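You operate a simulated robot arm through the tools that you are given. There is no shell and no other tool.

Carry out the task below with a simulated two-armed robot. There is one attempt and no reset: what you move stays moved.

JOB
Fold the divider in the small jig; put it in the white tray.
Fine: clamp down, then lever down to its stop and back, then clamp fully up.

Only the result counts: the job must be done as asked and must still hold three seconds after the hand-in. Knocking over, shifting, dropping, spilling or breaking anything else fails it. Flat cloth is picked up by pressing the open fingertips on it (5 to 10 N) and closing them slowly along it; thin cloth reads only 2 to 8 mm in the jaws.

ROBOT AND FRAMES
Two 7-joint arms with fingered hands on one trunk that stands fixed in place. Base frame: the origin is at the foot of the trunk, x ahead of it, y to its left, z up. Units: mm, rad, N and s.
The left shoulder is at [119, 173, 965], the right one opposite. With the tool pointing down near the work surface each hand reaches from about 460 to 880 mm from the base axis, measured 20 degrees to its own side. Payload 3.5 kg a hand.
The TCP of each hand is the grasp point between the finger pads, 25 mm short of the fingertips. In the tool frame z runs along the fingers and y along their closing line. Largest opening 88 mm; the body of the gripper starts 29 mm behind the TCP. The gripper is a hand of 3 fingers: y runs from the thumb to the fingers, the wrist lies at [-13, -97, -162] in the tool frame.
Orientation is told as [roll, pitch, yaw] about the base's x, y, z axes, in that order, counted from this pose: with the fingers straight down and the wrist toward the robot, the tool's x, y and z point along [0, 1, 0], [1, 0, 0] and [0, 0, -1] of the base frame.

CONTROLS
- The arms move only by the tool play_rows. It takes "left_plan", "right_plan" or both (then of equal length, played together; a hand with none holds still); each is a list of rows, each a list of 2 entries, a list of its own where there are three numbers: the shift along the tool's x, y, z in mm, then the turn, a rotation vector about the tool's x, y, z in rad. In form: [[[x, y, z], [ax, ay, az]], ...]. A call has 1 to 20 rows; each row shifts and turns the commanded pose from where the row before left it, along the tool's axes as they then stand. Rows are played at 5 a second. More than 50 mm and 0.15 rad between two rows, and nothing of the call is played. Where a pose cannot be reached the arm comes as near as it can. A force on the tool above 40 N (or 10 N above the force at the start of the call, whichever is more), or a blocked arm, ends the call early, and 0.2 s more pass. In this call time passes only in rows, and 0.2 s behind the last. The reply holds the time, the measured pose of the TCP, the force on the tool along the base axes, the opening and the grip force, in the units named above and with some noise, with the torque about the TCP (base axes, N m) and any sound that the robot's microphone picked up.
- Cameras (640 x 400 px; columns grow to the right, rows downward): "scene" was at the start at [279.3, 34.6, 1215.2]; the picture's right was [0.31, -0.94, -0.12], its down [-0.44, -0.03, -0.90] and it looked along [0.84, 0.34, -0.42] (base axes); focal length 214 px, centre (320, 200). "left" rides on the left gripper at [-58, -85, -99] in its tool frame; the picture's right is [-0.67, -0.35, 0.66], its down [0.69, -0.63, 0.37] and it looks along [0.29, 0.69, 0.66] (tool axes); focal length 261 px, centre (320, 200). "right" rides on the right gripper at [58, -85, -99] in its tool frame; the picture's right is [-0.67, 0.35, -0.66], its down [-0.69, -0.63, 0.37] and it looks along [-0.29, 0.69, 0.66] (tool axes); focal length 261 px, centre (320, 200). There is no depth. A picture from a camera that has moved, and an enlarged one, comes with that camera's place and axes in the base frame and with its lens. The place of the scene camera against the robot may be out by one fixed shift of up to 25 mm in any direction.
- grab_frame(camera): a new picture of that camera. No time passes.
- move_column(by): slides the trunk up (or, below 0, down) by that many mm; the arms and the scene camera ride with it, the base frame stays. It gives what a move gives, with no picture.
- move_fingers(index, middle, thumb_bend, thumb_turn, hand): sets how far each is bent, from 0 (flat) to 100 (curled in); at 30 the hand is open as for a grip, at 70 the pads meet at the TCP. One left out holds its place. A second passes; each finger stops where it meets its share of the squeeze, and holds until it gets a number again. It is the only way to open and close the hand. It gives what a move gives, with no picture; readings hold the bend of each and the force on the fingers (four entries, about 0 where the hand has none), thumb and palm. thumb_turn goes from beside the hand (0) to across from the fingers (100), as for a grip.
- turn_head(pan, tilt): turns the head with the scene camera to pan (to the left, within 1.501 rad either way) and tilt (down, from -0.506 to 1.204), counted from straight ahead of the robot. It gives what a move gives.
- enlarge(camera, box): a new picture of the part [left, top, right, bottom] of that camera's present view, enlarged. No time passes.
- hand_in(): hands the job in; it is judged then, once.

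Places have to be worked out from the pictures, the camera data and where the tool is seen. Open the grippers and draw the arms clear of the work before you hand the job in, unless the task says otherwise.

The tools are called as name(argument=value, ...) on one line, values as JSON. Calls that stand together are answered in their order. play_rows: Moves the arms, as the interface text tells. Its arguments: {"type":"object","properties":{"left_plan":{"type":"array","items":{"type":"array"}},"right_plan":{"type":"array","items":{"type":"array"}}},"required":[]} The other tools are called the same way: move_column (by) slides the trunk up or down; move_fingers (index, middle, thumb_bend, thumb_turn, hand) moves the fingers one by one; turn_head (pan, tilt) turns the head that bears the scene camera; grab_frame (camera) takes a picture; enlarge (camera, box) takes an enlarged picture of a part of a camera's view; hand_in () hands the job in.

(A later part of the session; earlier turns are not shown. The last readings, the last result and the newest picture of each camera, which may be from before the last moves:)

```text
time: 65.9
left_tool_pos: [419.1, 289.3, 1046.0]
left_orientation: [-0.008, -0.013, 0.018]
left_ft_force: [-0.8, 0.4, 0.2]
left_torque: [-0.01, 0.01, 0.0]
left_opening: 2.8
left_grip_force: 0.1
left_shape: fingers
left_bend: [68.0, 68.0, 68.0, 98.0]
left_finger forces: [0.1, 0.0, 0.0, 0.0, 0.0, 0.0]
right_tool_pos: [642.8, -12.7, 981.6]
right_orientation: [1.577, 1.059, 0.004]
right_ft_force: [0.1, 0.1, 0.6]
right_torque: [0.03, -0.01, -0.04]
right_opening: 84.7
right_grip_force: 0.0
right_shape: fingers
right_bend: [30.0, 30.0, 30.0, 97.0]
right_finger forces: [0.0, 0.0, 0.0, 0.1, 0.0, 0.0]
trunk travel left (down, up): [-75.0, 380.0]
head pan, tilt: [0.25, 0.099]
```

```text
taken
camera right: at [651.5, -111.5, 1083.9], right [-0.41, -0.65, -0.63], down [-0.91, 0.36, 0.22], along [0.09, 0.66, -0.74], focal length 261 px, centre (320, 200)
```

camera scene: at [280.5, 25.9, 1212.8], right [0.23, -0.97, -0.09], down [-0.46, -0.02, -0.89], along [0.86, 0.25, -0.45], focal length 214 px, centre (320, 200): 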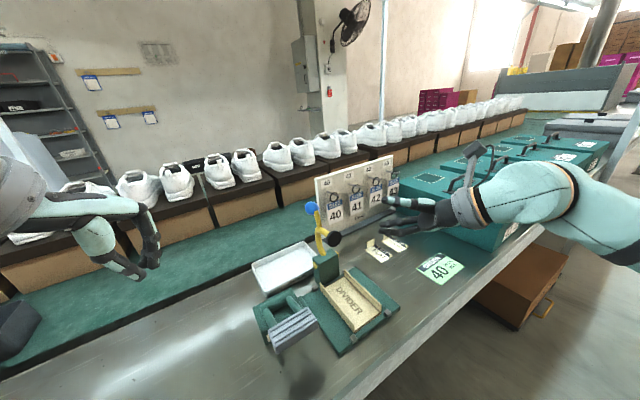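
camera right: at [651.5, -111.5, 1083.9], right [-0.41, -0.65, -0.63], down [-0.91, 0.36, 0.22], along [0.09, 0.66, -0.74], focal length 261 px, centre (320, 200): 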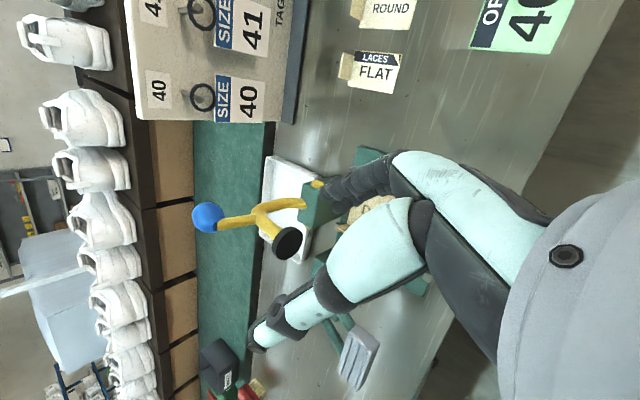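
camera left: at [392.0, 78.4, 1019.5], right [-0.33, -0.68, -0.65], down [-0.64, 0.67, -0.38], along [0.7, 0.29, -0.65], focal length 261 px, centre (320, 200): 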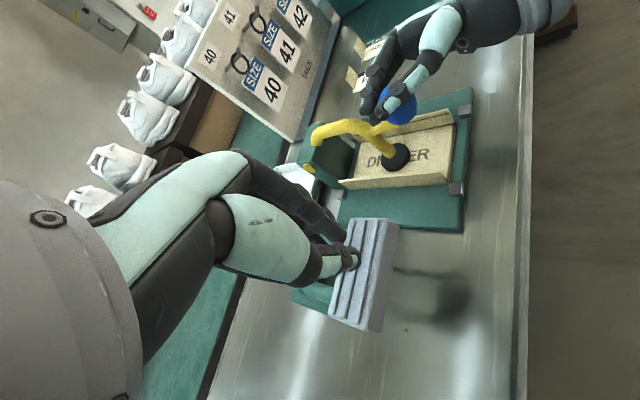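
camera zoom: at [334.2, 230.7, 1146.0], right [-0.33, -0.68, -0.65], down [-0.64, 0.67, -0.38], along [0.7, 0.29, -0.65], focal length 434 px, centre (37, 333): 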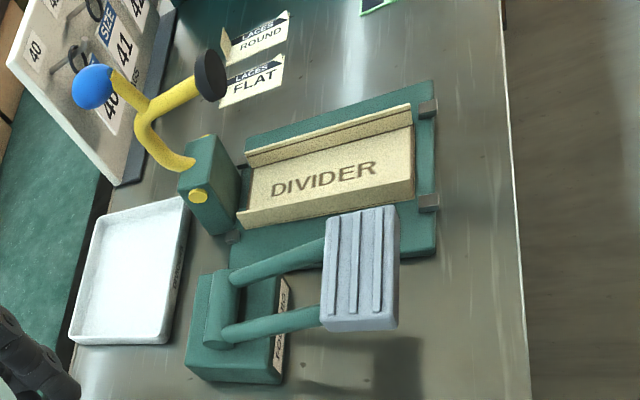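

The divider is folded into a U-channel, walls about 74 mm apart and about 20 mm high. I move the right arm away and take the left hand, opened partly, toward the jig to check that the pick (yaw −45°) and the place pose over the tray are reachable.

move_fingers(hand="left", index=42, middle=42, thumb_bend=42)

play_rows(left_plan=[[[-30, 30, 10], [0, 0, 0.08]], [[-30, 30, 10], [0, 0, 0.08]], [[-25, 30, 20], [0, 0, 0.1]], [[-20, 30, 20], [0, 0, 0.1]], [[-15, 30, 20], [0, 0, 0.1]], [[0, 0, 0], [0, 0, 0.1]]], right_plan=[[[-10, -23, -30], [0, 0, 0]], [[-10, -23, -30], [0, 0, 0]], [[-10, -23, -30], [0, 0, 0]], [[-10, -23, -30], [0, 0, 0]], [[-10, -23, -30], [0, 0, 0]], [[0, 0, 0], [0, 0, 0]]])

grab_frame(camera="scene")

grab_frame(camera="left")

```text
time: 66.9
left_tool_pos: [418.5, 290.3, 1045.6]
left_orientation: [-0.012, -0.013, 0.019]
left_ft_force: [0.2, 0.9, 0.1]
left_torque: [-0.04, 0.01, 0.0]
left_opening: 58.6
left_grip_force: 0.0
left_shape: fingers
left_bend: [42.0, 42.0, 42.0, 98.0]
left_finger forces: [0.1, 0.0, 0.1, 0.1, 0.0, 0.0]
right_tool_pos: [643.9, -11.7, 981.1]
right_orientation: [1.574, 1.063, 0.004]
right_ft_force: [-0.3, -0.2, 0.7]
right_torque: [0.01, 0.01, 0.06]
right_opening: 84.7
right_grip_force: 0.0
right_shape: fingers
right_bend: [30.0, 30.0, 30.0, 97.0]
right_finger forces: [0.0, 0.1, 0.0, 0.0, 0.0, 0.0]
trunk travel left (down, up): [-75.0, 380.0]
head pan, tilt: [0.25, 0.099]
```

```text
time: 68.3
left_tool_pos: [556.0, 146.3, 968.7]
left_orientation: [-0.001, -0.018, -0.543]
left_ft_force: [0.5, -0.7, -0.9]
left_torque: [0.01, -0.03, -0.01]
left_opening: 58.8
left_grip_force: 0.1
left_shape: fingers
left_bend: [42.0, 42.0, 42.0, 98.0]
left_finger forces: [0.0, 0.0, 0.0, 0.1, 0.0, 0.0]
right_tool_pos: [542.9, -162.8, 1057.8]
right_orientation: [1.571, 1.061, 0.005]
right_ft_force: [-0.1, -0.2, 0.6]
right_torque: [0.03, 0.01, -0.01]
right_opening: 84.6
right_grip_force: 0.1
right_shape: fingers
right_bend: [30.0, 30.0, 30.0, 97.0]
right_finger forces: [0.0, 0.1, 0.0, 0.0, 0.1, 0.0]
trunk travel left (down, up): [-75.0, 380.0]
head pan, tilt: [0.25, 0.099]
```

```text
taken
camera scene: at [281.2, 27.0, 1212.6], right [0.23, -0.97, -0.09], down [-0.46, -0.03, -0.89], along [0.86, 0.25, -0.45], focal length 214 px, centre (320, 200)
```

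scene: 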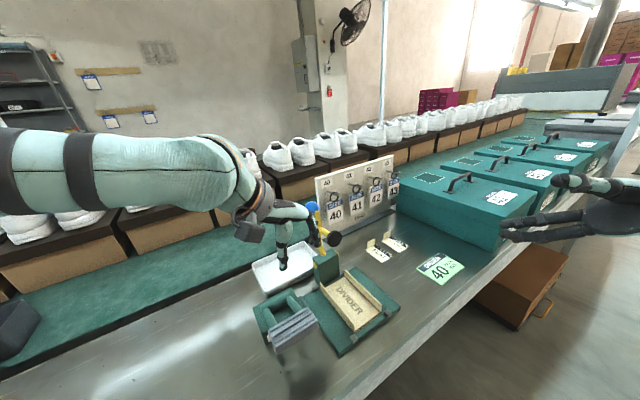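

```text
taken
camera left: at [451.7, 141.8, 1067.7], right [-0.63, -0.4, -0.66], down [-0.18, 0.91, -0.38], along [0.75, -0.12, -0.65], focal length 261 px, centre (320, 200)
```

left: 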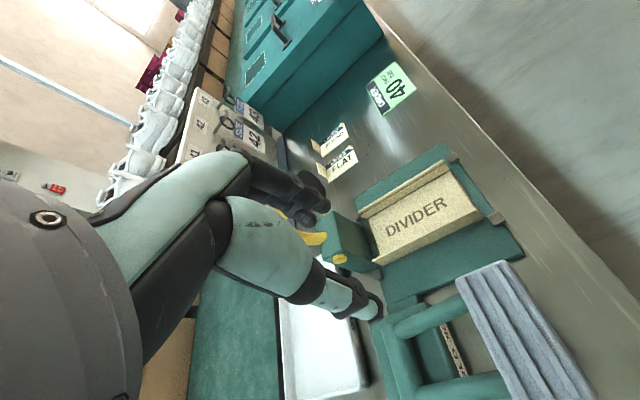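

play_rows(left_plan=[[[-29.6, 19.4, 3], [0, 0, 0]], [[-29.6, 19.4, 3], [0, 0, 0]], [[-29.6, 19.4, 3], [0, 0, 0]], [[0, 0, 5], [0.009, 0, 0.121]], [[0, 0, 5], [0.009, 0, 0.121]]])

grab_frame(camera="left")

grab_frame(camera="scene")

```text
time: 69.5
left_tool_pos: [560.0, 93.8, 956.3]
left_orientation: [0.0, 0.004, -0.784]
left_ft_force: [0.5, 0.1, -0.3]
left_torque: [0.01, -0.01, -0.02]
left_opening: 58.8
left_grip_force: 0.0
left_shape: fingers
left_bend: [42.0, 42.0, 42.0, 98.0]
left_finger forces: [0.0, 0.0, 0.1, 0.0, 0.1, 0.0]
left hand out of reach, approached as far as the arm can: row 2, 3
right_tool_pos: [545.2, -163.8, 1057.3]
right_orientation: [1.574, 1.062, 0.004]
right_ft_force: [0.2, -0.1, 0.9]
right_torque: [-0.01, -0.02, -0.03]
right_opening: 84.7
right_grip_force: 0.0
right_shape: fingers
right_bend: [30.0, 30.0, 30.0, 97.0]
right_finger forces: [0.1, 0.0, 0.1, 0.1, 0.0, 0.0]
trunk travel left (down, up): [-75.0, 380.0]
head pan, tilt: [0.25, 0.099]
```

```text
taken
camera left: at [459.4, 112.5, 1057.4], right [-0.72, -0.23, -0.66], down [0.04, 0.93, -0.36], along [0.69, -0.29, -0.66], focal length 261 px, centre (320, 200)
```

left: 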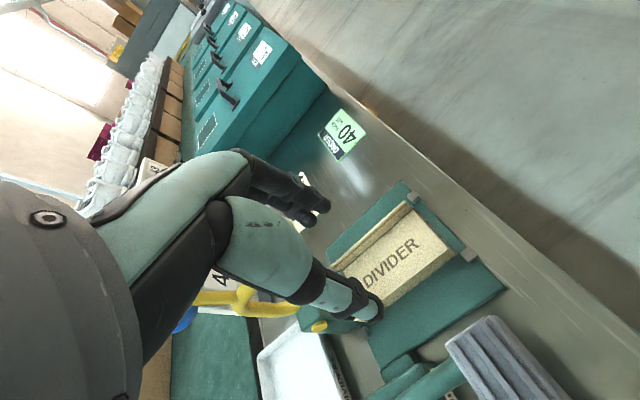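

```text
taken
camera scene: at [281.7, 26.5, 1212.4], right [0.23, -0.97, -0.09], down [-0.46, -0.02, -0.89], along [0.86, 0.25, -0.45], focal length 214 px, centre (320, 200)
```

scene: 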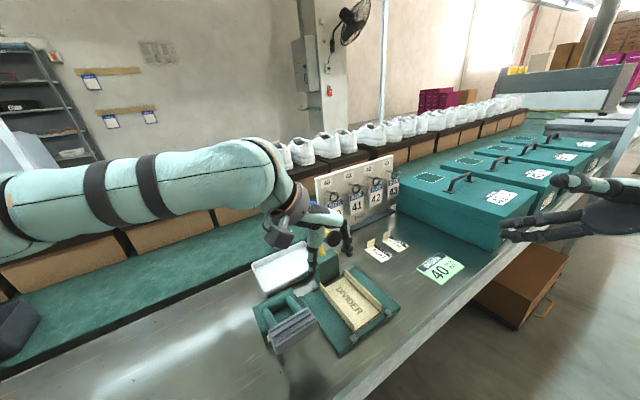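

The left arm cannot go further right here, but the left wall of the divider lies right below. I will pinch that left wall near its middle. I move above it and measure the wall.

play_rows(left_plan=[[[8, 6, 15], [0, 0, 0]], [[8, 6, 15], [0, 0, 0]], [[0, 0, 20], [0, 0, 0]]])

enlarge(camera="left", box=[280, 150, 520, 390])

enlarge(camera="scene", box=[240, 190, 440, 350])

grab_frame(camera="right")

```text
time: 70.3
left_tool_pos: [573.6, 106.1, 924.5]
left_orientation: [0.003, 0.001, -0.784]
left_ft_force: [0.0, -0.6, 0.0]
left_torque: [0.0, -0.01, 0.0]
left_opening: 59.1
left_grip_force: 0.1
left_shape: fingers
left_bend: [42.0, 42.0, 42.0, 98.0]
left_finger forces: [0.0, 0.1, 0.0, 0.0, 0.0, 0.0]
left hand out of reach, approached as far as the arm can: row 1, 2
right_tool_pos: [545.1, -163.8, 1056.5]
right_orientation: [1.575, 1.061, 0.005]
right_ft_force: [0.8, 0.1, -0.9]
right_torque: [0.03, -0.03, 0.05]
right_opening: 84.5
right_grip_force: 0.1
right_shape: fingers
right_bend: [30.0, 30.0, 30.0, 97.0]
right_finger forces: [0.0, 0.1, 0.0, 0.0, 0.1, 0.0]
trunk travel left (down, up): [-75.0, 380.0]
head pan, tilt: [0.25, 0.099]
```

```text
1.67 times, centred on (400, 270) of left
camera zoom: at [474.0, 124.6, 1026.2], right [-0.72, -0.23, -0.66], down [0.04, 0.93, -0.36], along [0.69, -0.29, -0.66], focal length 434 px, centre (187, 83)
```

zoom: 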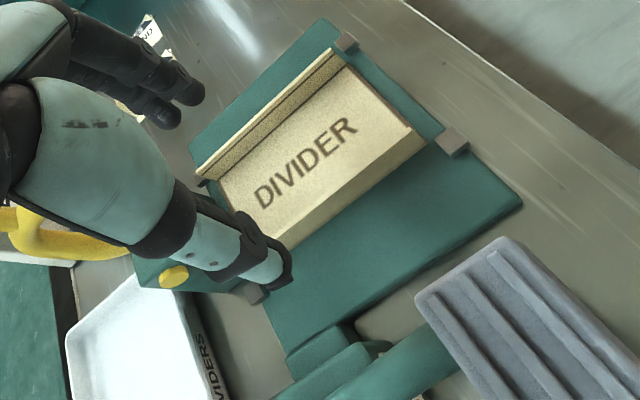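

```text
2.50 times, centred on (340, 270) of scene
camera zoom: at [281.5, 26.2, 1212.5], right [0.23, -0.97, -0.09], down [-0.46, -0.02, -0.89], along [0.86, 0.25, -0.45], focal length 536 px, centre (270, 25)
```

zoom: 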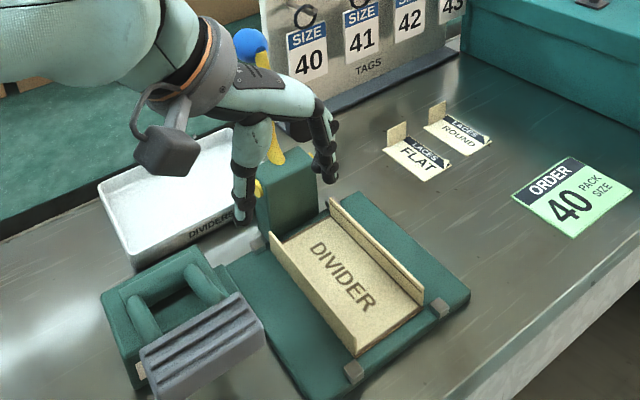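

```text
taken
camera right: at [553.2, -262.8, 1159.2], right [-0.41, -0.65, -0.63], down [-0.91, 0.36, 0.22], along [0.09, 0.66, -0.74], focal length 261 px, centre (320, 200)
```

right: 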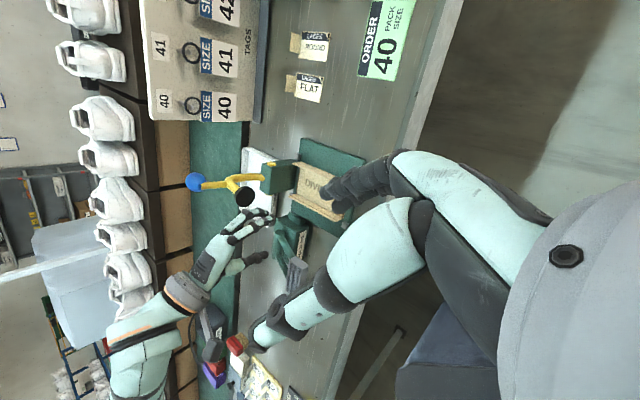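

enlarge(camera="left", box=[375, 170, 465, 260])

enlarge(camera="scene", box=[300, 240, 400, 320])

enlarge(camera="right", box=[220, 120, 400, 270])

```text
4.44 times, centred on (420, 215) of left
camera zoom: at [474.0, 124.6, 1026.2], right [-0.72, -0.23, -0.66], down [0.04, 0.93, -0.36], along [0.69, -0.29, -0.66], focal length 1158 px, centre (-124, 133)
```

zoom: 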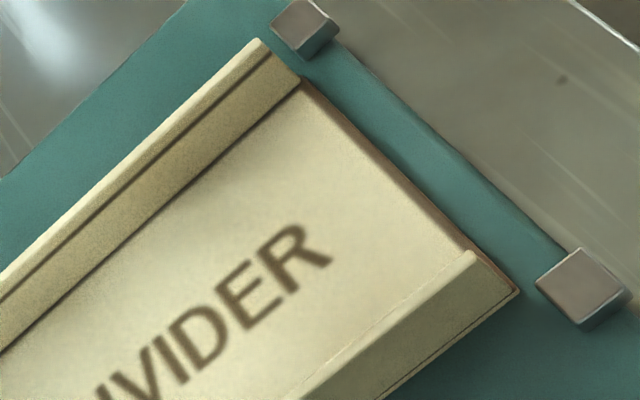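

```text
5.00 times, centred on (350, 280) of scene
camera zoom: at [281.5, 26.2, 1212.5], right [0.23, -0.97, -0.09], down [-0.46, -0.02, -0.89], along [0.86, 0.25, -0.45], focal length 1072 px, centre (170, -200)
```

zoom: 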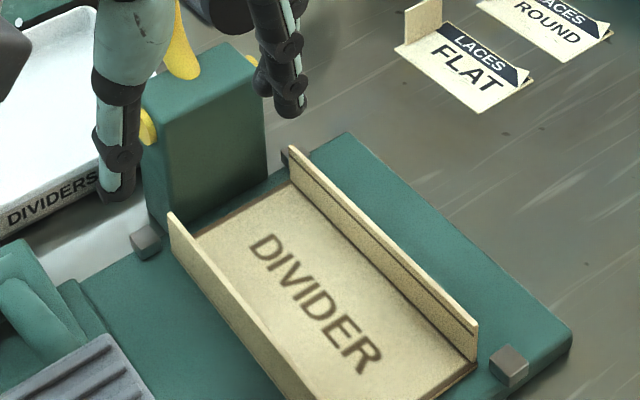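

```text
2.67 times, centred on (310, 195) of right
camera zoom: at [553.2, -262.8, 1159.2], right [-0.41, -0.65, -0.63], down [-0.91, 0.36, 0.22], along [0.09, 0.66, -0.74], focal length 695 px, centre (347, 213)
```

zoom: 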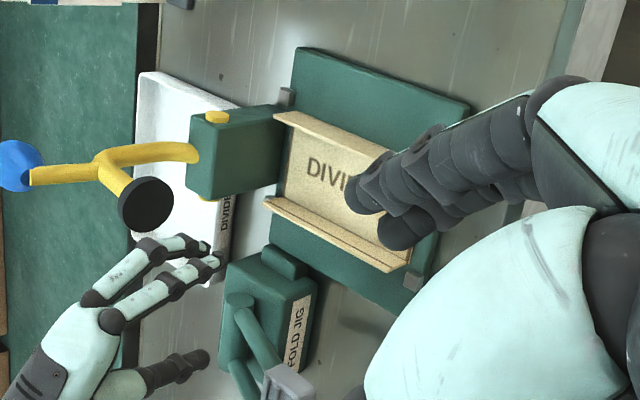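

Left wall: v≈38 mm line, front end at (543,57), top z≈800, floor z≈776. I descend to z≈850 while shifting 13 mm so the wall sits between thumb and fingers.

play_rows(left_plan=[[[0, 0, 20], [0, 0, 0]], [[0, 4, 20], [0, 0, 0]], [[0, 5, 20], [0, 0, 0]], [[0, 4, 14], [0, 0, 0]]])

grab_frame(camera="left")

enlarge(camera="scene", box=[260, 210, 420, 338])

enlarge(camera="right", box=[180, 120, 380, 290])

```text
time: 71.3
left_tool_pos: [596.9, 127.6, 875.1]
left_orientation: [0.0, 0.002, -0.782]
left_ft_force: [-0.9, -0.5, 0.8]
left_torque: [0.05, -0.05, -0.03]
left_opening: 59.1
left_grip_force: 0.5
left_shape: fingers
left_bend: [42.0, 42.0, 42.0, 98.0]
left_finger forces: [0.0, 1.0, 0.0, 0.0, 0.0, 0.0]
left hand out of reach, approached as far as the arm can: row 2, 3, 4
right_tool_pos: [544.8, -164.6, 1057.1]
right_orientation: [1.574, 1.062, 0.006]
right_ft_force: [-1.0, 0.4, 0.5]
right_torque: [0.06, 0.0, -0.04]
right_opening: 84.5
right_grip_force: 0.1
right_shape: fingers
right_bend: [30.0, 30.0, 30.0, 97.0]
right_finger forces: [0.1, 0.1, 0.0, 0.0, 0.0, 0.0]
trunk travel left (down, up): [-75.0, 380.0]
head pan, tilt: [0.25, 0.099]
```

```text
taken
camera left: at [496.6, 145.8, 975.6], right [-0.72, -0.23, -0.66], down [0.04, 0.93, -0.36], along [0.69, -0.29, -0.66], focal length 261 px, centre (320, 200)
```

left: 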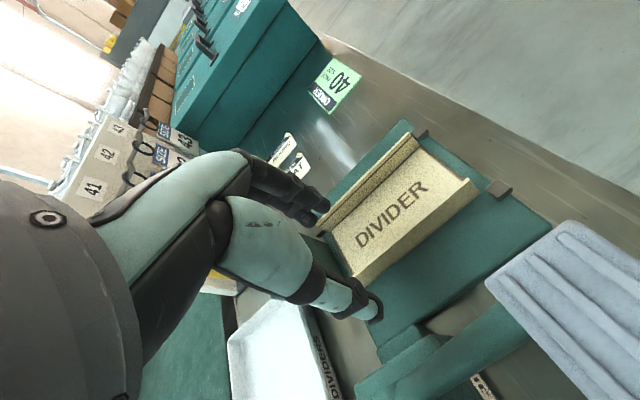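

```text
3.12 times, centred on (340, 274) of scene
camera zoom: at [281.3, 26.2, 1212.6], right [0.23, -0.97, -0.09], down [-0.46, -0.02, -0.89], along [0.86, 0.25, -0.45], focal length 670 px, centre (258, -31)
```

zoom: 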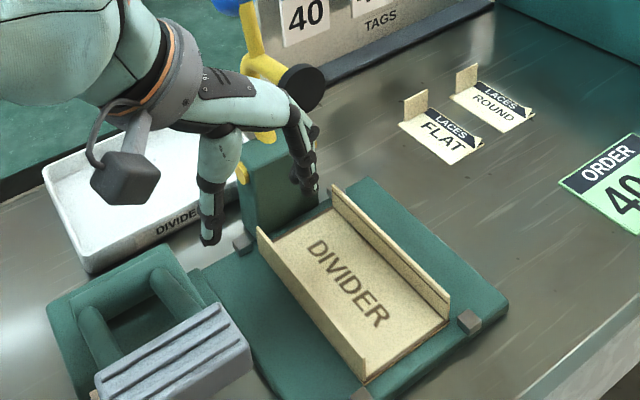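

```text
2.35 times, centred on (280, 205) of right
camera zoom: at [553.0, -262.7, 1159.3], right [-0.41, -0.65, -0.63], down [-0.91, 0.36, 0.22], along [0.09, 0.66, -0.74], focal length 613 px, centre (414, 188)
```

zoom: 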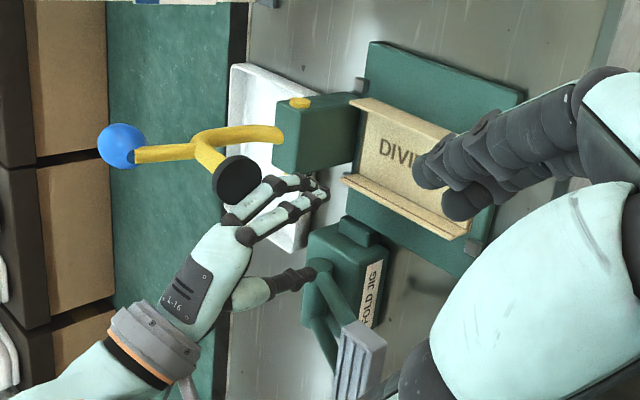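

The arm was at its limit and the hand slid back toward the clamp (light 1 N touch). I reverse along the same line right away.

play_rows(left_plan=[[[-10, -2, -10], [0, 0, 0]], [[-10, 0, -17], [0, 0, 0]], [[-10, 0, -20], [0, 0, 0]]])

enlarge(camera="scene", box=[240, 170, 440, 330])

```text
time: 72.1
left_tool_pos: [573.0, 106.3, 922.6]
left_orientation: [0.0, 0.001, -0.782]
left_ft_force: [-0.8, 0.3, 0.2]
left_torque: [-0.01, -0.01, -0.02]
left_opening: 58.8
left_grip_force: 0.0
left_shape: fingers
left_bend: [42.0, 42.0, 42.0, 98.0]
left_finger forces: [0.0, 0.1, 0.1, 0.1, 0.0, 0.0]
right_tool_pos: [544.5, -164.0, 1058.3]
right_orientation: [1.572, 1.062, 0.006]
right_ft_force: [-0.5, 0.6, -0.4]
right_torque: [0.03, -0.04, 0.01]
right_opening: 84.4
right_grip_force: 0.2
right_shape: fingers
right_bend: [30.0, 30.0, 30.0, 97.0]
right_finger forces: [0.0, 0.1, 0.0, 0.0, 0.0, 0.0]
trunk travel left (down, up): [-75.0, 380.0]
head pan, tilt: [0.25, 0.099]
```

```text
2.50 times, centred on (340, 250) of scene
camera zoom: at [281.1, 26.2, 1212.6], right [0.23, -0.97, -0.09], down [-0.46, -0.02, -0.89], along [0.86, 0.25, -0.45], focal length 536 px, centre (270, 75)
```

zoom: 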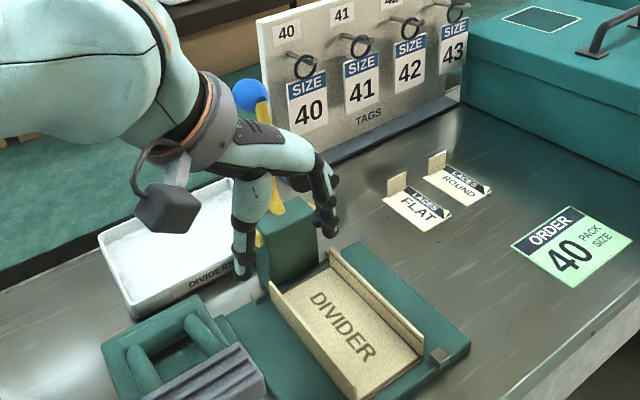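

The clamp is still fully up. Raising the trunk should let the forearm point more forward at this low height; I back off to a comfortable spot and raise it 120 mm.

play_rows(left_plan=[[[-15, -25, -20], [0, 0, 0]], [[-15, -25, -20], [0, 0, 0]]])

move_column(by=120)

play_rows(left_plan=[[[0, 0, 30], [0, 0, 0]], [[0, 0, 30], [0, 0, 0]], [[0, 0, 30], [0, 0, 0]]])

```text
time: 72.7
left_tool_pos: [516.5, 120.0, 964.5]
left_orientation: [-0.001, 0.001, -0.782]
left_ft_force: [0.5, 0.4, -0.1]
left_torque: [-0.06, 0.04, 0.0]
left_opening: 58.7
left_grip_force: 0.1
left_shape: fingers
left_bend: [42.0, 42.0, 42.0, 98.0]
left_finger forces: [0.1, 0.0, 0.0, 0.1, 0.0, 0.0]
right_tool_pos: [544.3, -163.4, 1058.6]
right_orientation: [1.574, 1.059, 0.004]
right_ft_force: [0.1, -0.1, 0.0]
right_torque: [0.01, -0.02, -0.02]
right_opening: 84.5
right_grip_force: 0.0
right_shape: fingers
right_bend: [30.0, 30.0, 30.0, 97.0]
right_finger forces: [0.0, 0.0, 0.0, 0.0, 0.1, 0.1]
trunk travel left (down, up): [-75.0, 380.0]
head pan, tilt: [0.25, 0.099]
```

```text
time: 74.2
left_tool_pos: [515.3, 121.8, 1087.6]
left_orientation: [0.008, -0.004, -0.782]
left_ft_force: [0.7, -0.1, -0.8]
left_torque: [-0.04, 0.01, 0.01]
left_opening: 58.8
left_grip_force: 0.1
left_shape: fingers
left_bend: [42.0, 42.0, 42.0, 98.0]
left_finger forces: [0.0, 0.0, 0.0, 0.0, 0.0, 0.0]
right_tool_pos: [543.2, -162.9, 1177.1]
right_orientation: [1.574, 1.061, 0.008]
right_ft_force: [-0.5, -0.2, 0.7]
right_torque: [-0.01, -0.01, -0.01]
right_opening: 84.2
right_grip_force: 0.1
right_shape: fingers
right_bend: [30.0, 30.0, 30.0, 97.0]
right_finger forces: [0.0, 0.0, 0.1, 0.1, 0.0, 0.1]
trunk travel left (down, up): [-195.0, 260.0]
head pan, tilt: [0.25, 0.099]
```

```text
time: 75.0
left_tool_pos: [510.2, 127.3, 1001.2]
left_orientation: [0.007, -0.004, -0.782]
left_ft_force: [-1.1, 0.5, 0.4]
left_torque: [-0.03, 0.0, 0.01]
left_opening: 58.7
left_grip_force: 0.0
left_shape: fingers
left_bend: [42.0, 42.0, 42.0, 98.0]
left_finger forces: [0.0, 0.0, 0.0, 0.0, 0.1, 0.1]
left hand out of reach, approached as far as the arm can: row 2
right_tool_pos: [543.4, -163.7, 1177.7]
right_orientation: [1.577, 1.061, 0.006]
right_ft_force: [0.3, -0.9, 0.1]
right_torque: [-0.02, -0.02, 0.01]
right_opening: 84.4
right_grip_force: 0.0
right_shape: fingers
right_bend: [30.0, 30.0, 30.0, 97.0]
right_finger forces: [0.0, 0.0, 0.0, 0.0, 0.0, 0.0]
trunk travel left (down, up): [-195.0, 260.0]
head pan, tilt: [0.25, 0.099]
```

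play_rows(left_plan=[[[6, 16, 12], [0, 0, 0]], [[6, 16, 12], [0, 0, 0]], [[6, 16, 12], [0, 0, 0]]])

grab_frame(camera="scene")

```text
time: 75.8
left_tool_pos: [521.0, 145.5, 982.0]
left_orientation: [0.007, -0.006, -0.781]
left_ft_force: [-0.3, 0.3, 0.5]
left_torque: [0.0, -0.02, -0.01]
left_opening: 58.9
left_grip_force: 0.1
left_shape: fingers
left_bend: [42.0, 42.0, 42.0, 98.0]
left_finger forces: [0.1, 0.1, 0.0, 0.1, 0.0, 0.1]
left hand out of reach, approached as far as the arm can: row 1, 2, 3
right_tool_pos: [542.2, -163.2, 1177.3]
right_orientation: [1.575, 1.059, 0.005]
right_ft_force: [0.0, 0.8, 0.0]
right_torque: [-0.01, -0.03, 0.0]
right_opening: 84.4
right_grip_force: 0.2
right_shape: fingers
right_bend: [30.0, 30.0, 30.0, 97.0]
right_finger forces: [0.0, 0.1, 0.0, 0.0, 0.0, 0.0]
trunk travel left (down, up): [-195.0, 260.0]
head pan, tilt: [0.25, 0.099]
```

```text
taken
camera scene: at [177.0, 26.4, 1386.0], right [0.24, -0.97, -0.04], down [-0.27, -0.02, -0.96], along [0.93, 0.25, -0.27], focal length 214 px, centre (320, 200)
```

scene: 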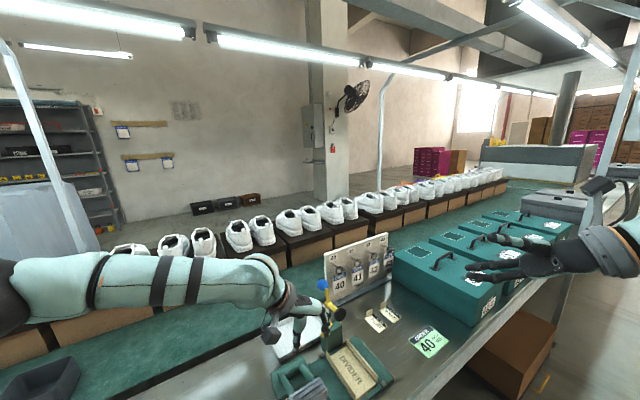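

Raising made it worse, so the lower, more forward-leaning trunk is better. I retreat the left hand to its parking area with less yaw, then lower the trunk in steps.

play_rows(left_plan=[[[10, -30, -25], [0, 0, -0.1]], [[10, -30, -25], [0, 0, -0.1]], [[10, -30, -25], [0, 0, -0.1]], [[20, -25, -25], [0, 0, -0.1]], [[20, -20, -25], [0, 0, -0.1]]])

move_column(by=-120)

```text
time: 77.0
left_tool_pos: [442.1, 280.9, 1104.5]
left_orientation: [0.002, -0.01, -0.281]
left_ft_force: [0.4, -1.1, -0.1]
left_torque: [-0.01, -0.01, 0.01]
left_opening: 58.4
left_grip_force: 0.0
left_shape: fingers
left_bend: [42.0, 42.0, 42.0, 98.0]
left_finger forces: [0.0, 0.0, 0.0, 0.0, 0.0, 0.1]
right_tool_pos: [543.4, -162.4, 1178.3]
right_orientation: [1.574, 1.061, 0.004]
right_ft_force: [0.3, 0.8, 0.7]
right_torque: [0.02, 0.03, -0.02]
right_opening: 84.7
right_grip_force: 0.1
right_shape: fingers
right_bend: [30.0, 30.0, 30.0, 97.0]
right_finger forces: [0.0, 0.0, 0.0, 0.1, 0.0, 0.0]
trunk travel left (down, up): [-195.0, 260.0]
head pan, tilt: [0.25, 0.099]
```

```text
time: 78.5
left_tool_pos: [442.2, 279.2, 986.9]
left_orientation: [0.004, -0.01, -0.281]
left_ft_force: [-0.3, 0.4, -0.3]
left_torque: [0.0, 0.03, -0.01]
left_opening: 58.8
left_grip_force: 0.1
left_shape: fingers
left_bend: [42.0, 42.0, 42.0, 98.0]
left_finger forces: [0.1, 0.0, 0.0, 0.0, 0.0, 0.0]
right_tool_pos: [542.0, -162.2, 1058.6]
right_orientation: [1.574, 1.059, 0.005]
right_ft_force: [0.3, 0.1, 0.0]
right_torque: [-0.05, 0.0, -0.06]
right_opening: 84.4
right_grip_force: 0.0
right_shape: fingers
right_bend: [30.0, 30.0, 30.0, 97.0]
right_finger forces: [0.0, 0.0, 0.0, 0.1, 0.1, 0.0]
trunk travel left (down, up): [-75.0, 380.0]
head pan, tilt: [0.25, 0.099]
```

Before the pick I check the place pose: I swing the left hand over toward the tray at a safe height with yaw about +0.6.

play_rows(left_plan=[[[-4, 23, 0], [0, 0, -0.129]], [[-4, 23, 0], [0, 0, -0.129]], [[-4, 23, 0], [0, 0, -0.129]], [[-4, 23, 0], [0, 0, -0.129]], [[-4, 23, 0], [0, 0, -0.129]], [[-4, 23, 0], [0, 0, -0.129]], [[-4, 23, 0], [0, 0, -0.129]]])

grab_frame(camera="left")

grab_frame(camera="scene")

```text
time: 80.1
left_tool_pos: [603.8, 270.8, 987.8]
left_orientation: [-0.003, -0.007, 0.623]
left_ft_force: [0.2, 0.3, 0.1]
left_torque: [0.02, 0.03, -0.03]
left_opening: 58.6
left_grip_force: 0.1
left_shape: fingers
left_bend: [42.0, 42.0, 42.0, 98.0]
left_finger forces: [0.0, 0.0, 0.1, 0.0, 0.0, 0.1]
right_tool_pos: [544.4, -163.2, 1056.7]
right_orientation: [1.574, 1.064, 0.006]
right_ft_force: [0.5, 0.7, 0.4]
right_torque: [0.0, 0.02, -0.01]
right_opening: 84.8
right_grip_force: 0.1
right_shape: fingers
right_bend: [30.0, 30.0, 30.0, 97.0]
right_finger forces: [0.1, 0.0, 0.0, 0.1, 0.1, 0.0]
trunk travel left (down, up): [-75.0, 380.0]
head pan, tilt: [0.25, 0.099]
```

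```text
taken
camera left: at [567.5, 173.2, 1087.3], right [0.11, -0.75, -0.66], down [-0.91, 0.19, -0.37], along [0.4, 0.64, -0.66], focal length 261 px, centre (320, 200)
```

left: 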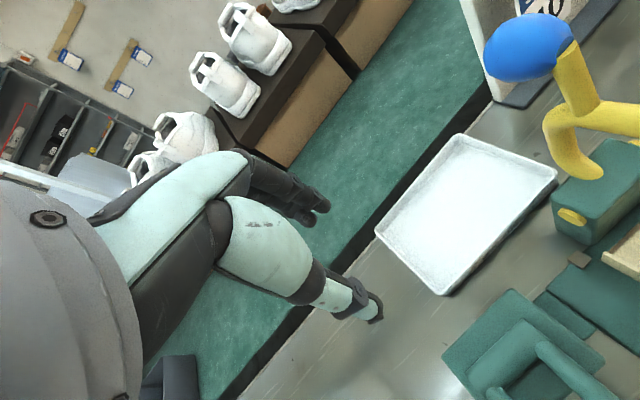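

```text
taken
camera scene: at [282.4, 26.5, 1212.2], right [0.23, -0.97, -0.09], down [-0.46, -0.02, -0.89], along [0.86, 0.25, -0.45], focal length 214 px, centre (320, 200)
```

scene: 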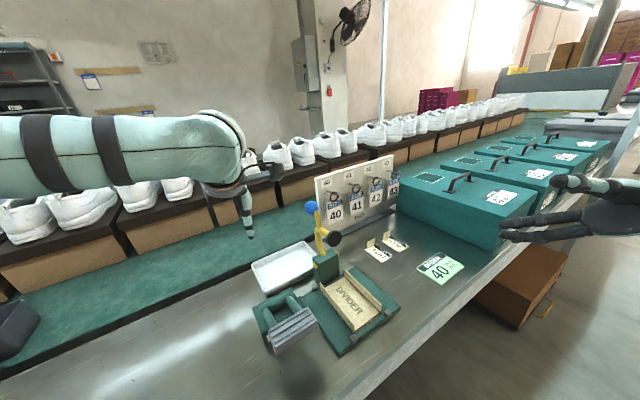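

Outward yaw is comfortable, and the tray measures about 116 × 167 mm, centre (704,257), so the divider must be turned about 80–90°. For the pick I will use yaw ≈ −0.66, which should be within reach. I go back and turn over a free spot.

play_rows(left_plan=[[[1.5, -37, 0], [0, 0, 0]], [[1.5, -37, 0], [0, 0, 0]], [[1.5, -37, 0], [0, 0, 0]], [[1.5, -37, 0], [0, 0, 0]], [[0, 0, 0], [0, 0, 0.128]], [[0, 0, 0], [0, 0, 0.128]], [[0, 0, 0], [0, 0, 0.128]], [[0, 0, 0], [0, 0, 0.128]], [[0, 0, 0], [0, 0, 0.128]], [[0, 0, 0], [0, 0, 0.128]], [[0, 0, 0], [0, 0, 0.128]], [[0, 0, 0], [0, 0, 0.128]], [[0, 0, 0], [0, 0, 0.128]], [[0, 0, 0], [0, 0, 0.128]]])

```text
time: 83.1
left_tool_pos: [478.9, 187.5, 984.8]
left_orientation: [0.007, -0.006, -0.661]
left_ft_force: [-0.5, -0.5, 0.7]
left_torque: [0.02, -0.02, 0.03]
left_opening: 58.8
left_grip_force: 0.1
left_shape: fingers
left_bend: [42.0, 42.0, 42.0, 98.0]
left_finger forces: [0.0, 0.1, 0.1, 0.0, 0.0, 0.0]
right_tool_pos: [543.3, -162.6, 1058.0]
right_orientation: [1.574, 1.061, 0.005]
right_ft_force: [0.5, 0.5, -0.1]
right_torque: [-0.01, 0.01, 0.02]
right_opening: 84.6
right_grip_force: 0.2
right_shape: fingers
right_bend: [30.0, 30.0, 30.0, 97.0]
right_finger forces: [0.0, 0.1, 0.0, 0.0, 0.1, 0.0]
trunk travel left (down, up): [-75.0, 380.0]
head pan, tilt: [0.25, 0.099]
```

play_rows(left_plan=[[[-9.8, 33.2, 8], [0, 0, 0]], [[-9.8, 33.2, 8], [0, 0, 0]], [[-9.8, 33.2, 8], [0, 0, 0]]])

```text
time: 83.9
left_tool_pos: [540.8, 104.3, 961.9]
left_orientation: [0.006, -0.005, -0.658]
left_ft_force: [0.8, -0.6, -0.3]
left_torque: [0.0, 0.01, 0.03]
left_opening: 58.8
left_grip_force: 0.0
left_shape: fingers
left_bend: [42.0, 42.0, 42.0, 98.0]
left_finger forces: [0.0, 0.0, 0.0, 0.1, 0.0, 0.0]
right_tool_pos: [545.3, -162.2, 1055.4]
right_orientation: [1.575, 1.062, 0.005]
right_ft_force: [0.0, -0.7, 0.1]
right_torque: [0.01, 0.02, 0.04]
right_opening: 84.5
right_grip_force: 0.1
right_shape: fingers
right_bend: [30.0, 30.0, 30.0, 97.0]
right_finger forces: [0.0, 0.1, 0.1, 0.0, 0.0, 0.0]
trunk travel left (down, up): [-75.0, 380.0]
head pan, tilt: [0.25, 0.099]
```

play_rows(left_plan=[[[-2, 17, 14], [0, 0, 0]], [[-2, 17, 14], [0, 0, 0]], [[0, 0, 14], [0, 0, 0]]])

enlarge(camera="scene", box=[240, 170, 440, 330])

grab_frame(camera="left")

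enlarge(camera="right", box=[180, 120, 380, 290])

```text
time: 84.7
left_tool_pos: [552.3, 90.7, 933.5]
left_orientation: [0.006, -0.005, -0.657]
left_ft_force: [1.3, -0.2, 0.0]
left_torque: [0.03, 0.01, -0.02]
left_opening: 59.1
left_grip_force: 0.0
left_shape: fingers
left_bend: [42.0, 42.0, 42.0, 98.0]
left_finger forces: [0.0, 0.1, 0.0, 0.1, 0.0, 0.0]
left hand out of reach, approached as far as the arm can: row 2
right_tool_pos: [543.9, -163.0, 1056.3]
right_orientation: [1.576, 1.062, 0.006]
right_ft_force: [0.8, 0.1, 0.2]
right_torque: [-0.01, -0.03, -0.01]
right_opening: 84.5
right_grip_force: 0.1
right_shape: fingers
right_bend: [30.0, 30.0, 30.0, 97.0]
right_finger forces: [0.0, 0.1, 0.1, 0.1, 0.0, 0.0]
trunk travel left (down, up): [-75.0, 380.0]
head pan, tilt: [0.25, 0.099]
```

```text
2.50 times, centred on (340, 250) of scene
camera zoom: at [281.8, 26.4, 1212.4], right [0.23, -0.97, -0.09], down [-0.46, -0.02, -0.89], along [0.86, 0.25, -0.45], focal length 536 px, centre (270, 75)
```

zoom: 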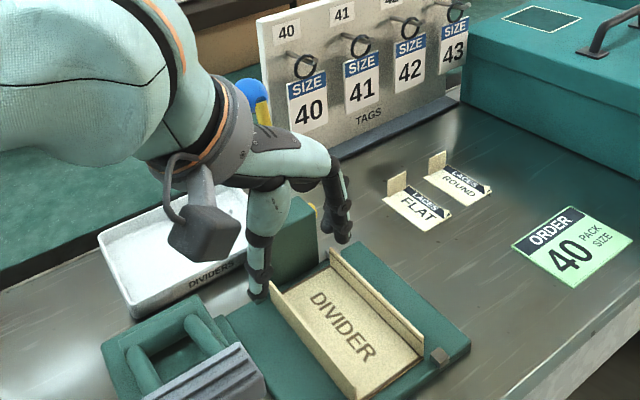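

```text
taken
camera left: at [449.5, 97.1, 1034.1], right [-0.68, -0.32, -0.66], down [-0.07, 0.93, -0.37], along [0.73, -0.2, -0.65], focal length 261 px, centre (320, 200)
```

left: 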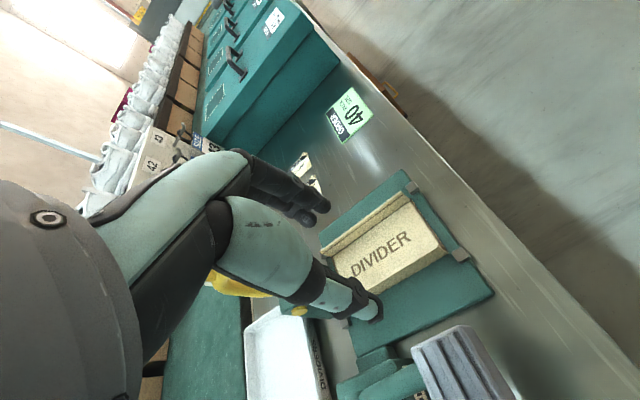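

```text
2.35 times, centred on (280, 205) of right
camera zoom: at [552.8, -261.8, 1158.9], right [-0.41, -0.65, -0.63], down [-0.91, 0.36, 0.22], along [0.09, 0.66, -0.74], focal length 613 px, centre (414, 188)
```

zoom: 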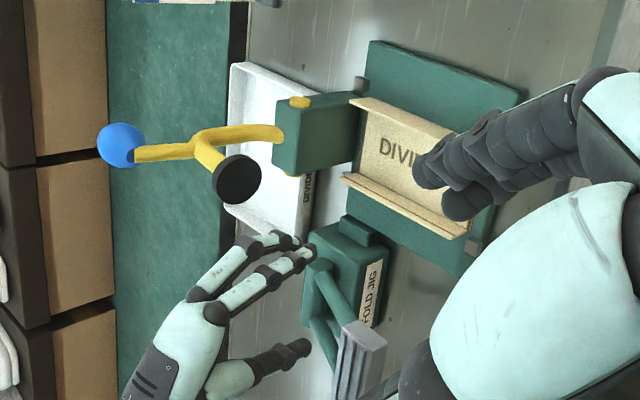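

The limit is the wrist crossing toward the body's midline, so a more forward-leaning (lower) trunk should give the missing centimetres. I lift the hand first and lower the trunk by 70 mm.

play_rows(left_plan=[[[0, -15, -25], [0, 0, 0]], [[0, -15, -25], [0, 0, 0]], [[0, -5, -25], [0, 0, 0]]])

move_column(by=-70)

```text
time: 85.5
left_tool_pos: [521.6, 114.8, 1010.0]
left_orientation: [0.006, -0.007, -0.658]
left_ft_force: [-1.1, 0.1, -0.3]
left_torque: [0.0, -0.03, 0.03]
left_opening: 58.6
left_grip_force: 0.1
left_shape: fingers
left_bend: [42.0, 42.0, 42.0, 98.0]
left_finger forces: [0.0, 0.0, 0.0, 0.0, 0.1, 0.0]
right_tool_pos: [543.6, -162.8, 1057.3]
right_orientation: [1.576, 1.063, 0.005]
right_ft_force: [0.1, -0.1, -0.2]
right_torque: [-0.01, 0.01, -0.01]
right_opening: 84.6
right_grip_force: 0.1
right_shape: fingers
right_bend: [30.0, 30.0, 30.0, 97.0]
right_finger forces: [0.0, 0.0, 0.0, 0.0, 0.0, 0.0]
trunk travel left (down, up): [-75.0, 380.0]
head pan, tilt: [0.25, 0.099]
```

```text
time: 86.6
left_tool_pos: [522.3, 112.8, 941.0]
left_orientation: [0.01, -0.009, -0.658]
left_ft_force: [-0.5, 0.4, -1.0]
left_torque: [0.01, 0.01, -0.01]
left_opening: 58.6
left_grip_force: 0.1
left_shape: fingers
left_bend: [42.0, 42.0, 42.0, 98.0]
left_finger forces: [0.1, 0.0, 0.0, 0.0, 0.1, 0.0]
right_tool_pos: [540.9, -162.5, 988.0]
right_orientation: [1.574, 1.061, 0.003]
right_ft_force: [-0.7, 0.3, 0.1]
right_torque: [0.0, 0.0, -0.03]
right_opening: 84.7
right_grip_force: 0.0
right_shape: fingers
right_bend: [30.0, 30.0, 30.0, 97.0]
right_finger forces: [0.0, 0.0, 0.0, 0.1, 0.0, 0.1]
trunk travel left (down, up): [-5.0, 450.0]
head pan, tilt: [0.25, 0.099]
```

play_rows(left_plan=[[[0, 15, 5], [0, 0, 0]], [[0, 15, 5], [0, 0, 0]], [[0, 15, 5], [0, 0, 0]]])

```text
time: 87.4
left_tool_pos: [559.7, 86.5, 923.5]
left_orientation: [0.007, -0.004, -0.657]
left_ft_force: [-0.7, 0.8, 0.6]
left_torque: [0.05, -0.02, 0.02]
left_opening: 58.7
left_grip_force: 0.1
left_shape: fingers
left_bend: [42.0, 42.0, 42.0, 98.0]
left_finger forces: [0.0, 0.0, 0.0, 0.0, 0.0, 0.1]
right_tool_pos: [544.1, -163.1, 987.0]
right_orientation: [1.577, 1.062, 0.005]
right_ft_force: [-0.4, -0.6, 0.4]
right_torque: [0.03, 0.0, -0.01]
right_opening: 84.4
right_grip_force: 0.1
right_shape: fingers
right_bend: [30.0, 30.0, 30.0, 97.0]
right_finger forces: [0.0, 0.0, 0.0, 0.0, 0.0, 0.0]
trunk travel left (down, up): [-5.0, 450.0]
head pan, tilt: [0.25, 0.099]
```

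That works. I finish the yaw to −0.785 and centre over the left wall.

play_rows(left_plan=[[[0, 0, 4], [0.004, -0.007, 0.128]], [[3, 6, 6], [0, 0, 0]]])

grab_frame(camera="left")

turn_head(pan=0.25, tilt=0.3)

enlarge(camera="scene", box=[240, 120, 440, 280])

```text
time: 88.0
left_tool_pos: [567.4, 83.5, 913.0]
left_orientation: [0.0, -0.001, -0.787]
left_ft_force: [0.0, 0.5, 0.3]
left_torque: [0.0, 0.04, 0.01]
left_opening: 58.7
left_grip_force: 0.2
left_shape: fingers
left_bend: [42.0, 42.0, 42.0, 98.0]
left_finger forces: [0.0, 0.0, 0.0, 0.0, 0.0, 0.1]
right_tool_pos: [542.5, -162.7, 987.5]
right_orientation: [1.576, 1.063, 0.005]
right_ft_force: [0.2, -0.3, -0.4]
right_torque: [0.0, -0.01, -0.02]
right_opening: 84.5
right_grip_force: 0.0
right_shape: fingers
right_bend: [30.0, 30.0, 30.0, 97.0]
right_finger forces: [0.0, 0.1, 0.1, 0.0, 0.0, 0.0]
trunk travel left (down, up): [-5.0, 450.0]
head pan, tilt: [0.25, 0.099]
```

```text
taken
camera left: at [465.3, 103.0, 1015.1], right [-0.72, -0.23, -0.66], down [0.04, 0.93, -0.37], along [0.69, -0.29, -0.66], focal length 261 px, centre (320, 200)
```

left: 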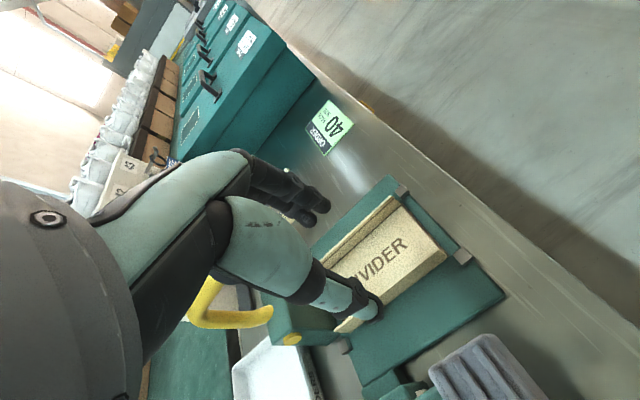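

```text
time: 88.7
left_tool_pos: [566.8, 84.6, 915.1]
left_orientation: [0.002, -0.003, -0.788]
left_ft_force: [-0.7, 1.6, -0.7]
left_torque: [-0.01, -0.02, -0.02]
left_opening: 58.9
left_grip_force: 0.0
left_shape: fingers
left_bend: [42.0, 42.0, 42.0, 98.0]
left_finger forces: [0.1, 0.0, 0.1, 0.1, 0.1, 0.1]
right_tool_pos: [542.4, -162.9, 986.1]
right_orientation: [1.575, 1.062, 0.006]
right_ft_force: [-0.4, 0.9, 0.1]
right_torque: [-0.03, 0.01, -0.01]
right_opening: 84.5
right_grip_force: 0.0
right_shape: fingers
right_bend: [30.0, 30.0, 30.0, 97.0]
right_finger forces: [0.0, 0.1, 0.0, 0.0, 0.0, 0.0]
trunk travel left (down, up): [-5.0, 450.0]
head pan, tilt: [0.25, 0.3]
```

```text
2.50 times, centred on (340, 200) of scene
camera zoom: at [343.8, 26.6, 1074.5], right [0.21, -0.97, -0.12], down [-0.73, -0.07, -0.68], along [0.65, 0.24, -0.72], focal length 536 px, centre (270, 200)
```

zoom: 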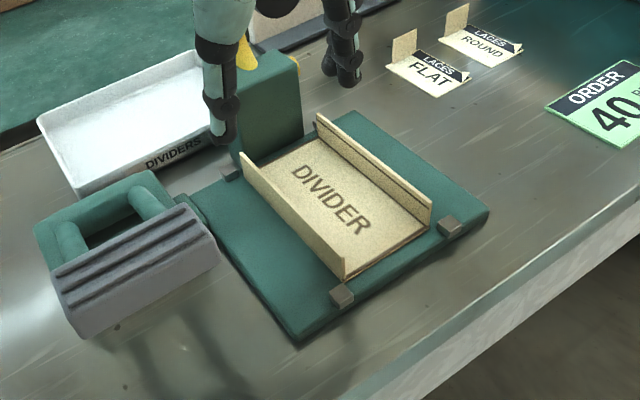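

Reached without limits. I measure the left wall again from this pose.

enlarge(camera="left", box=[330, 180, 480, 340])

```text
2.50 times, centred on (405, 260) of left
camera zoom: at [465.0, 103.0, 1015.3], right [-0.72, -0.23, -0.66], down [0.04, 0.93, -0.37], along [0.69, -0.29, -0.66], focal length 652 px, centre (108, 50)
```

zoom: 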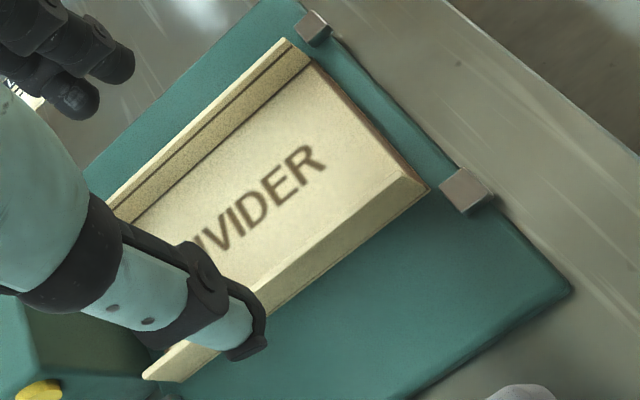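

The wall top runs along v≈37 at z≈798; the TCP is 4 mm off it. I descend in steps and re-check.

play_rows(left_plan=[[[0, 2, 15], [0, 0, 0]], [[0, 2, 15], [0, 0, 0]], [[0, 0, 15], [0, 0, 0]], [[0, 0, 15], [0, 0, 0]]])

enlarge(camera="left", box=[250, 150, 470, 370])

enlarge(camera="scene", box=[240, 120, 440, 280])

enlarge(camera="right", box=[180, 100, 380, 270])

```text
time: 89.7
left_tool_pos: [568.0, 81.6, 854.6]
left_orientation: [0.0, -0.002, -0.787]
left_ft_force: [0.6, -0.4, 0.6]
left_torque: [0.01, 0.02, -0.01]
left_opening: 59.2
left_grip_force: 0.2
left_shape: fingers
left_bend: [42.0, 42.0, 42.0, 98.0]
left_finger forces: [0.0, 0.0, 0.0, 0.1, 0.0, 0.0]
right_tool_pos: [544.1, -164.4, 986.3]
right_orientation: [1.573, 1.06, 0.006]
right_ft_force: [0.5, -0.1, 0.0]
right_torque: [0.01, 0.01, -0.02]
right_opening: 84.6
right_grip_force: 0.0
right_shape: fingers
right_bend: [30.0, 30.0, 30.0, 97.0]
right_finger forces: [0.0, 0.1, 0.1, 0.0, 0.1, 0.0]
trunk travel left (down, up): [-5.0, 450.0]
head pan, tilt: [0.25, 0.3]
```

```text
1.82 times, centred on (360, 260) of left
camera zoom: at [467.1, 100.2, 954.7], right [-0.72, -0.23, -0.66], down [0.04, 0.93, -0.37], along [0.69, -0.29, -0.66], focal length 474 px, centre (247, 91)
```

zoom: 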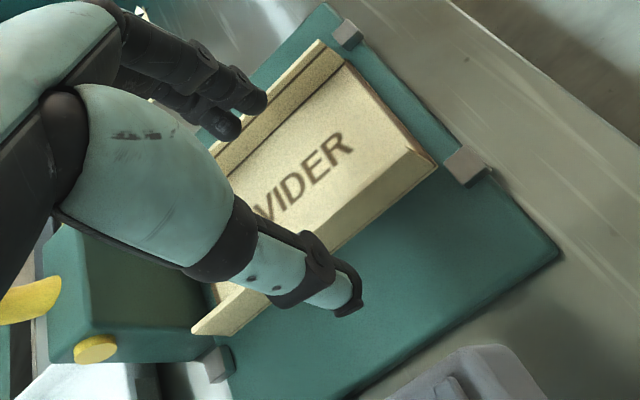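

```text
2.50 times, centred on (340, 200) of scene
camera zoom: at [343.9, 26.6, 1074.4], right [0.21, -0.97, -0.12], down [-0.73, -0.07, -0.68], along [0.65, 0.24, -0.72], focal length 536 px, centre (270, 200)
```

zoom: 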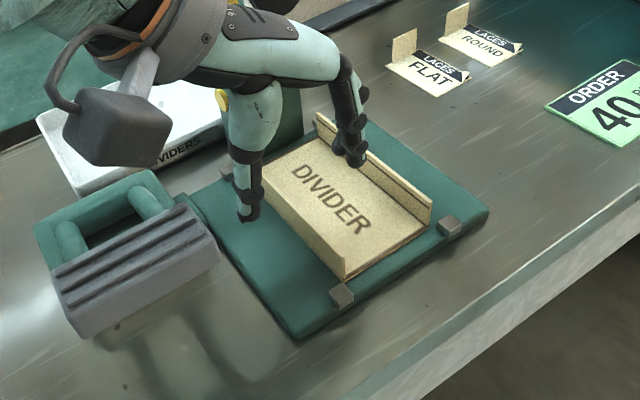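

```text
2.35 times, centred on (280, 185) of right
camera zoom: at [552.6, -261.9, 1089.0], right [-0.41, -0.65, -0.63], down [-0.91, 0.36, 0.22], along [0.09, 0.66, -0.74], focal length 613 px, centre (414, 235)
```

zoom: 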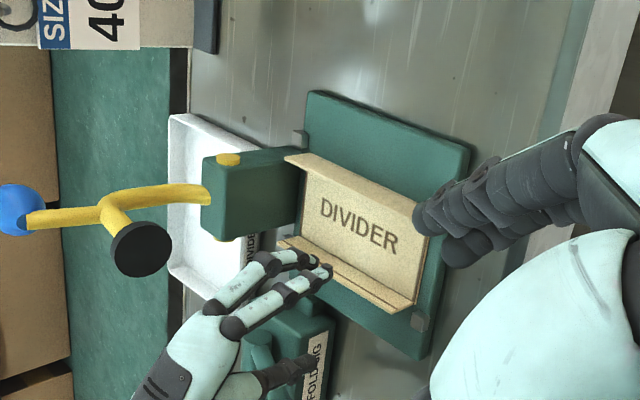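

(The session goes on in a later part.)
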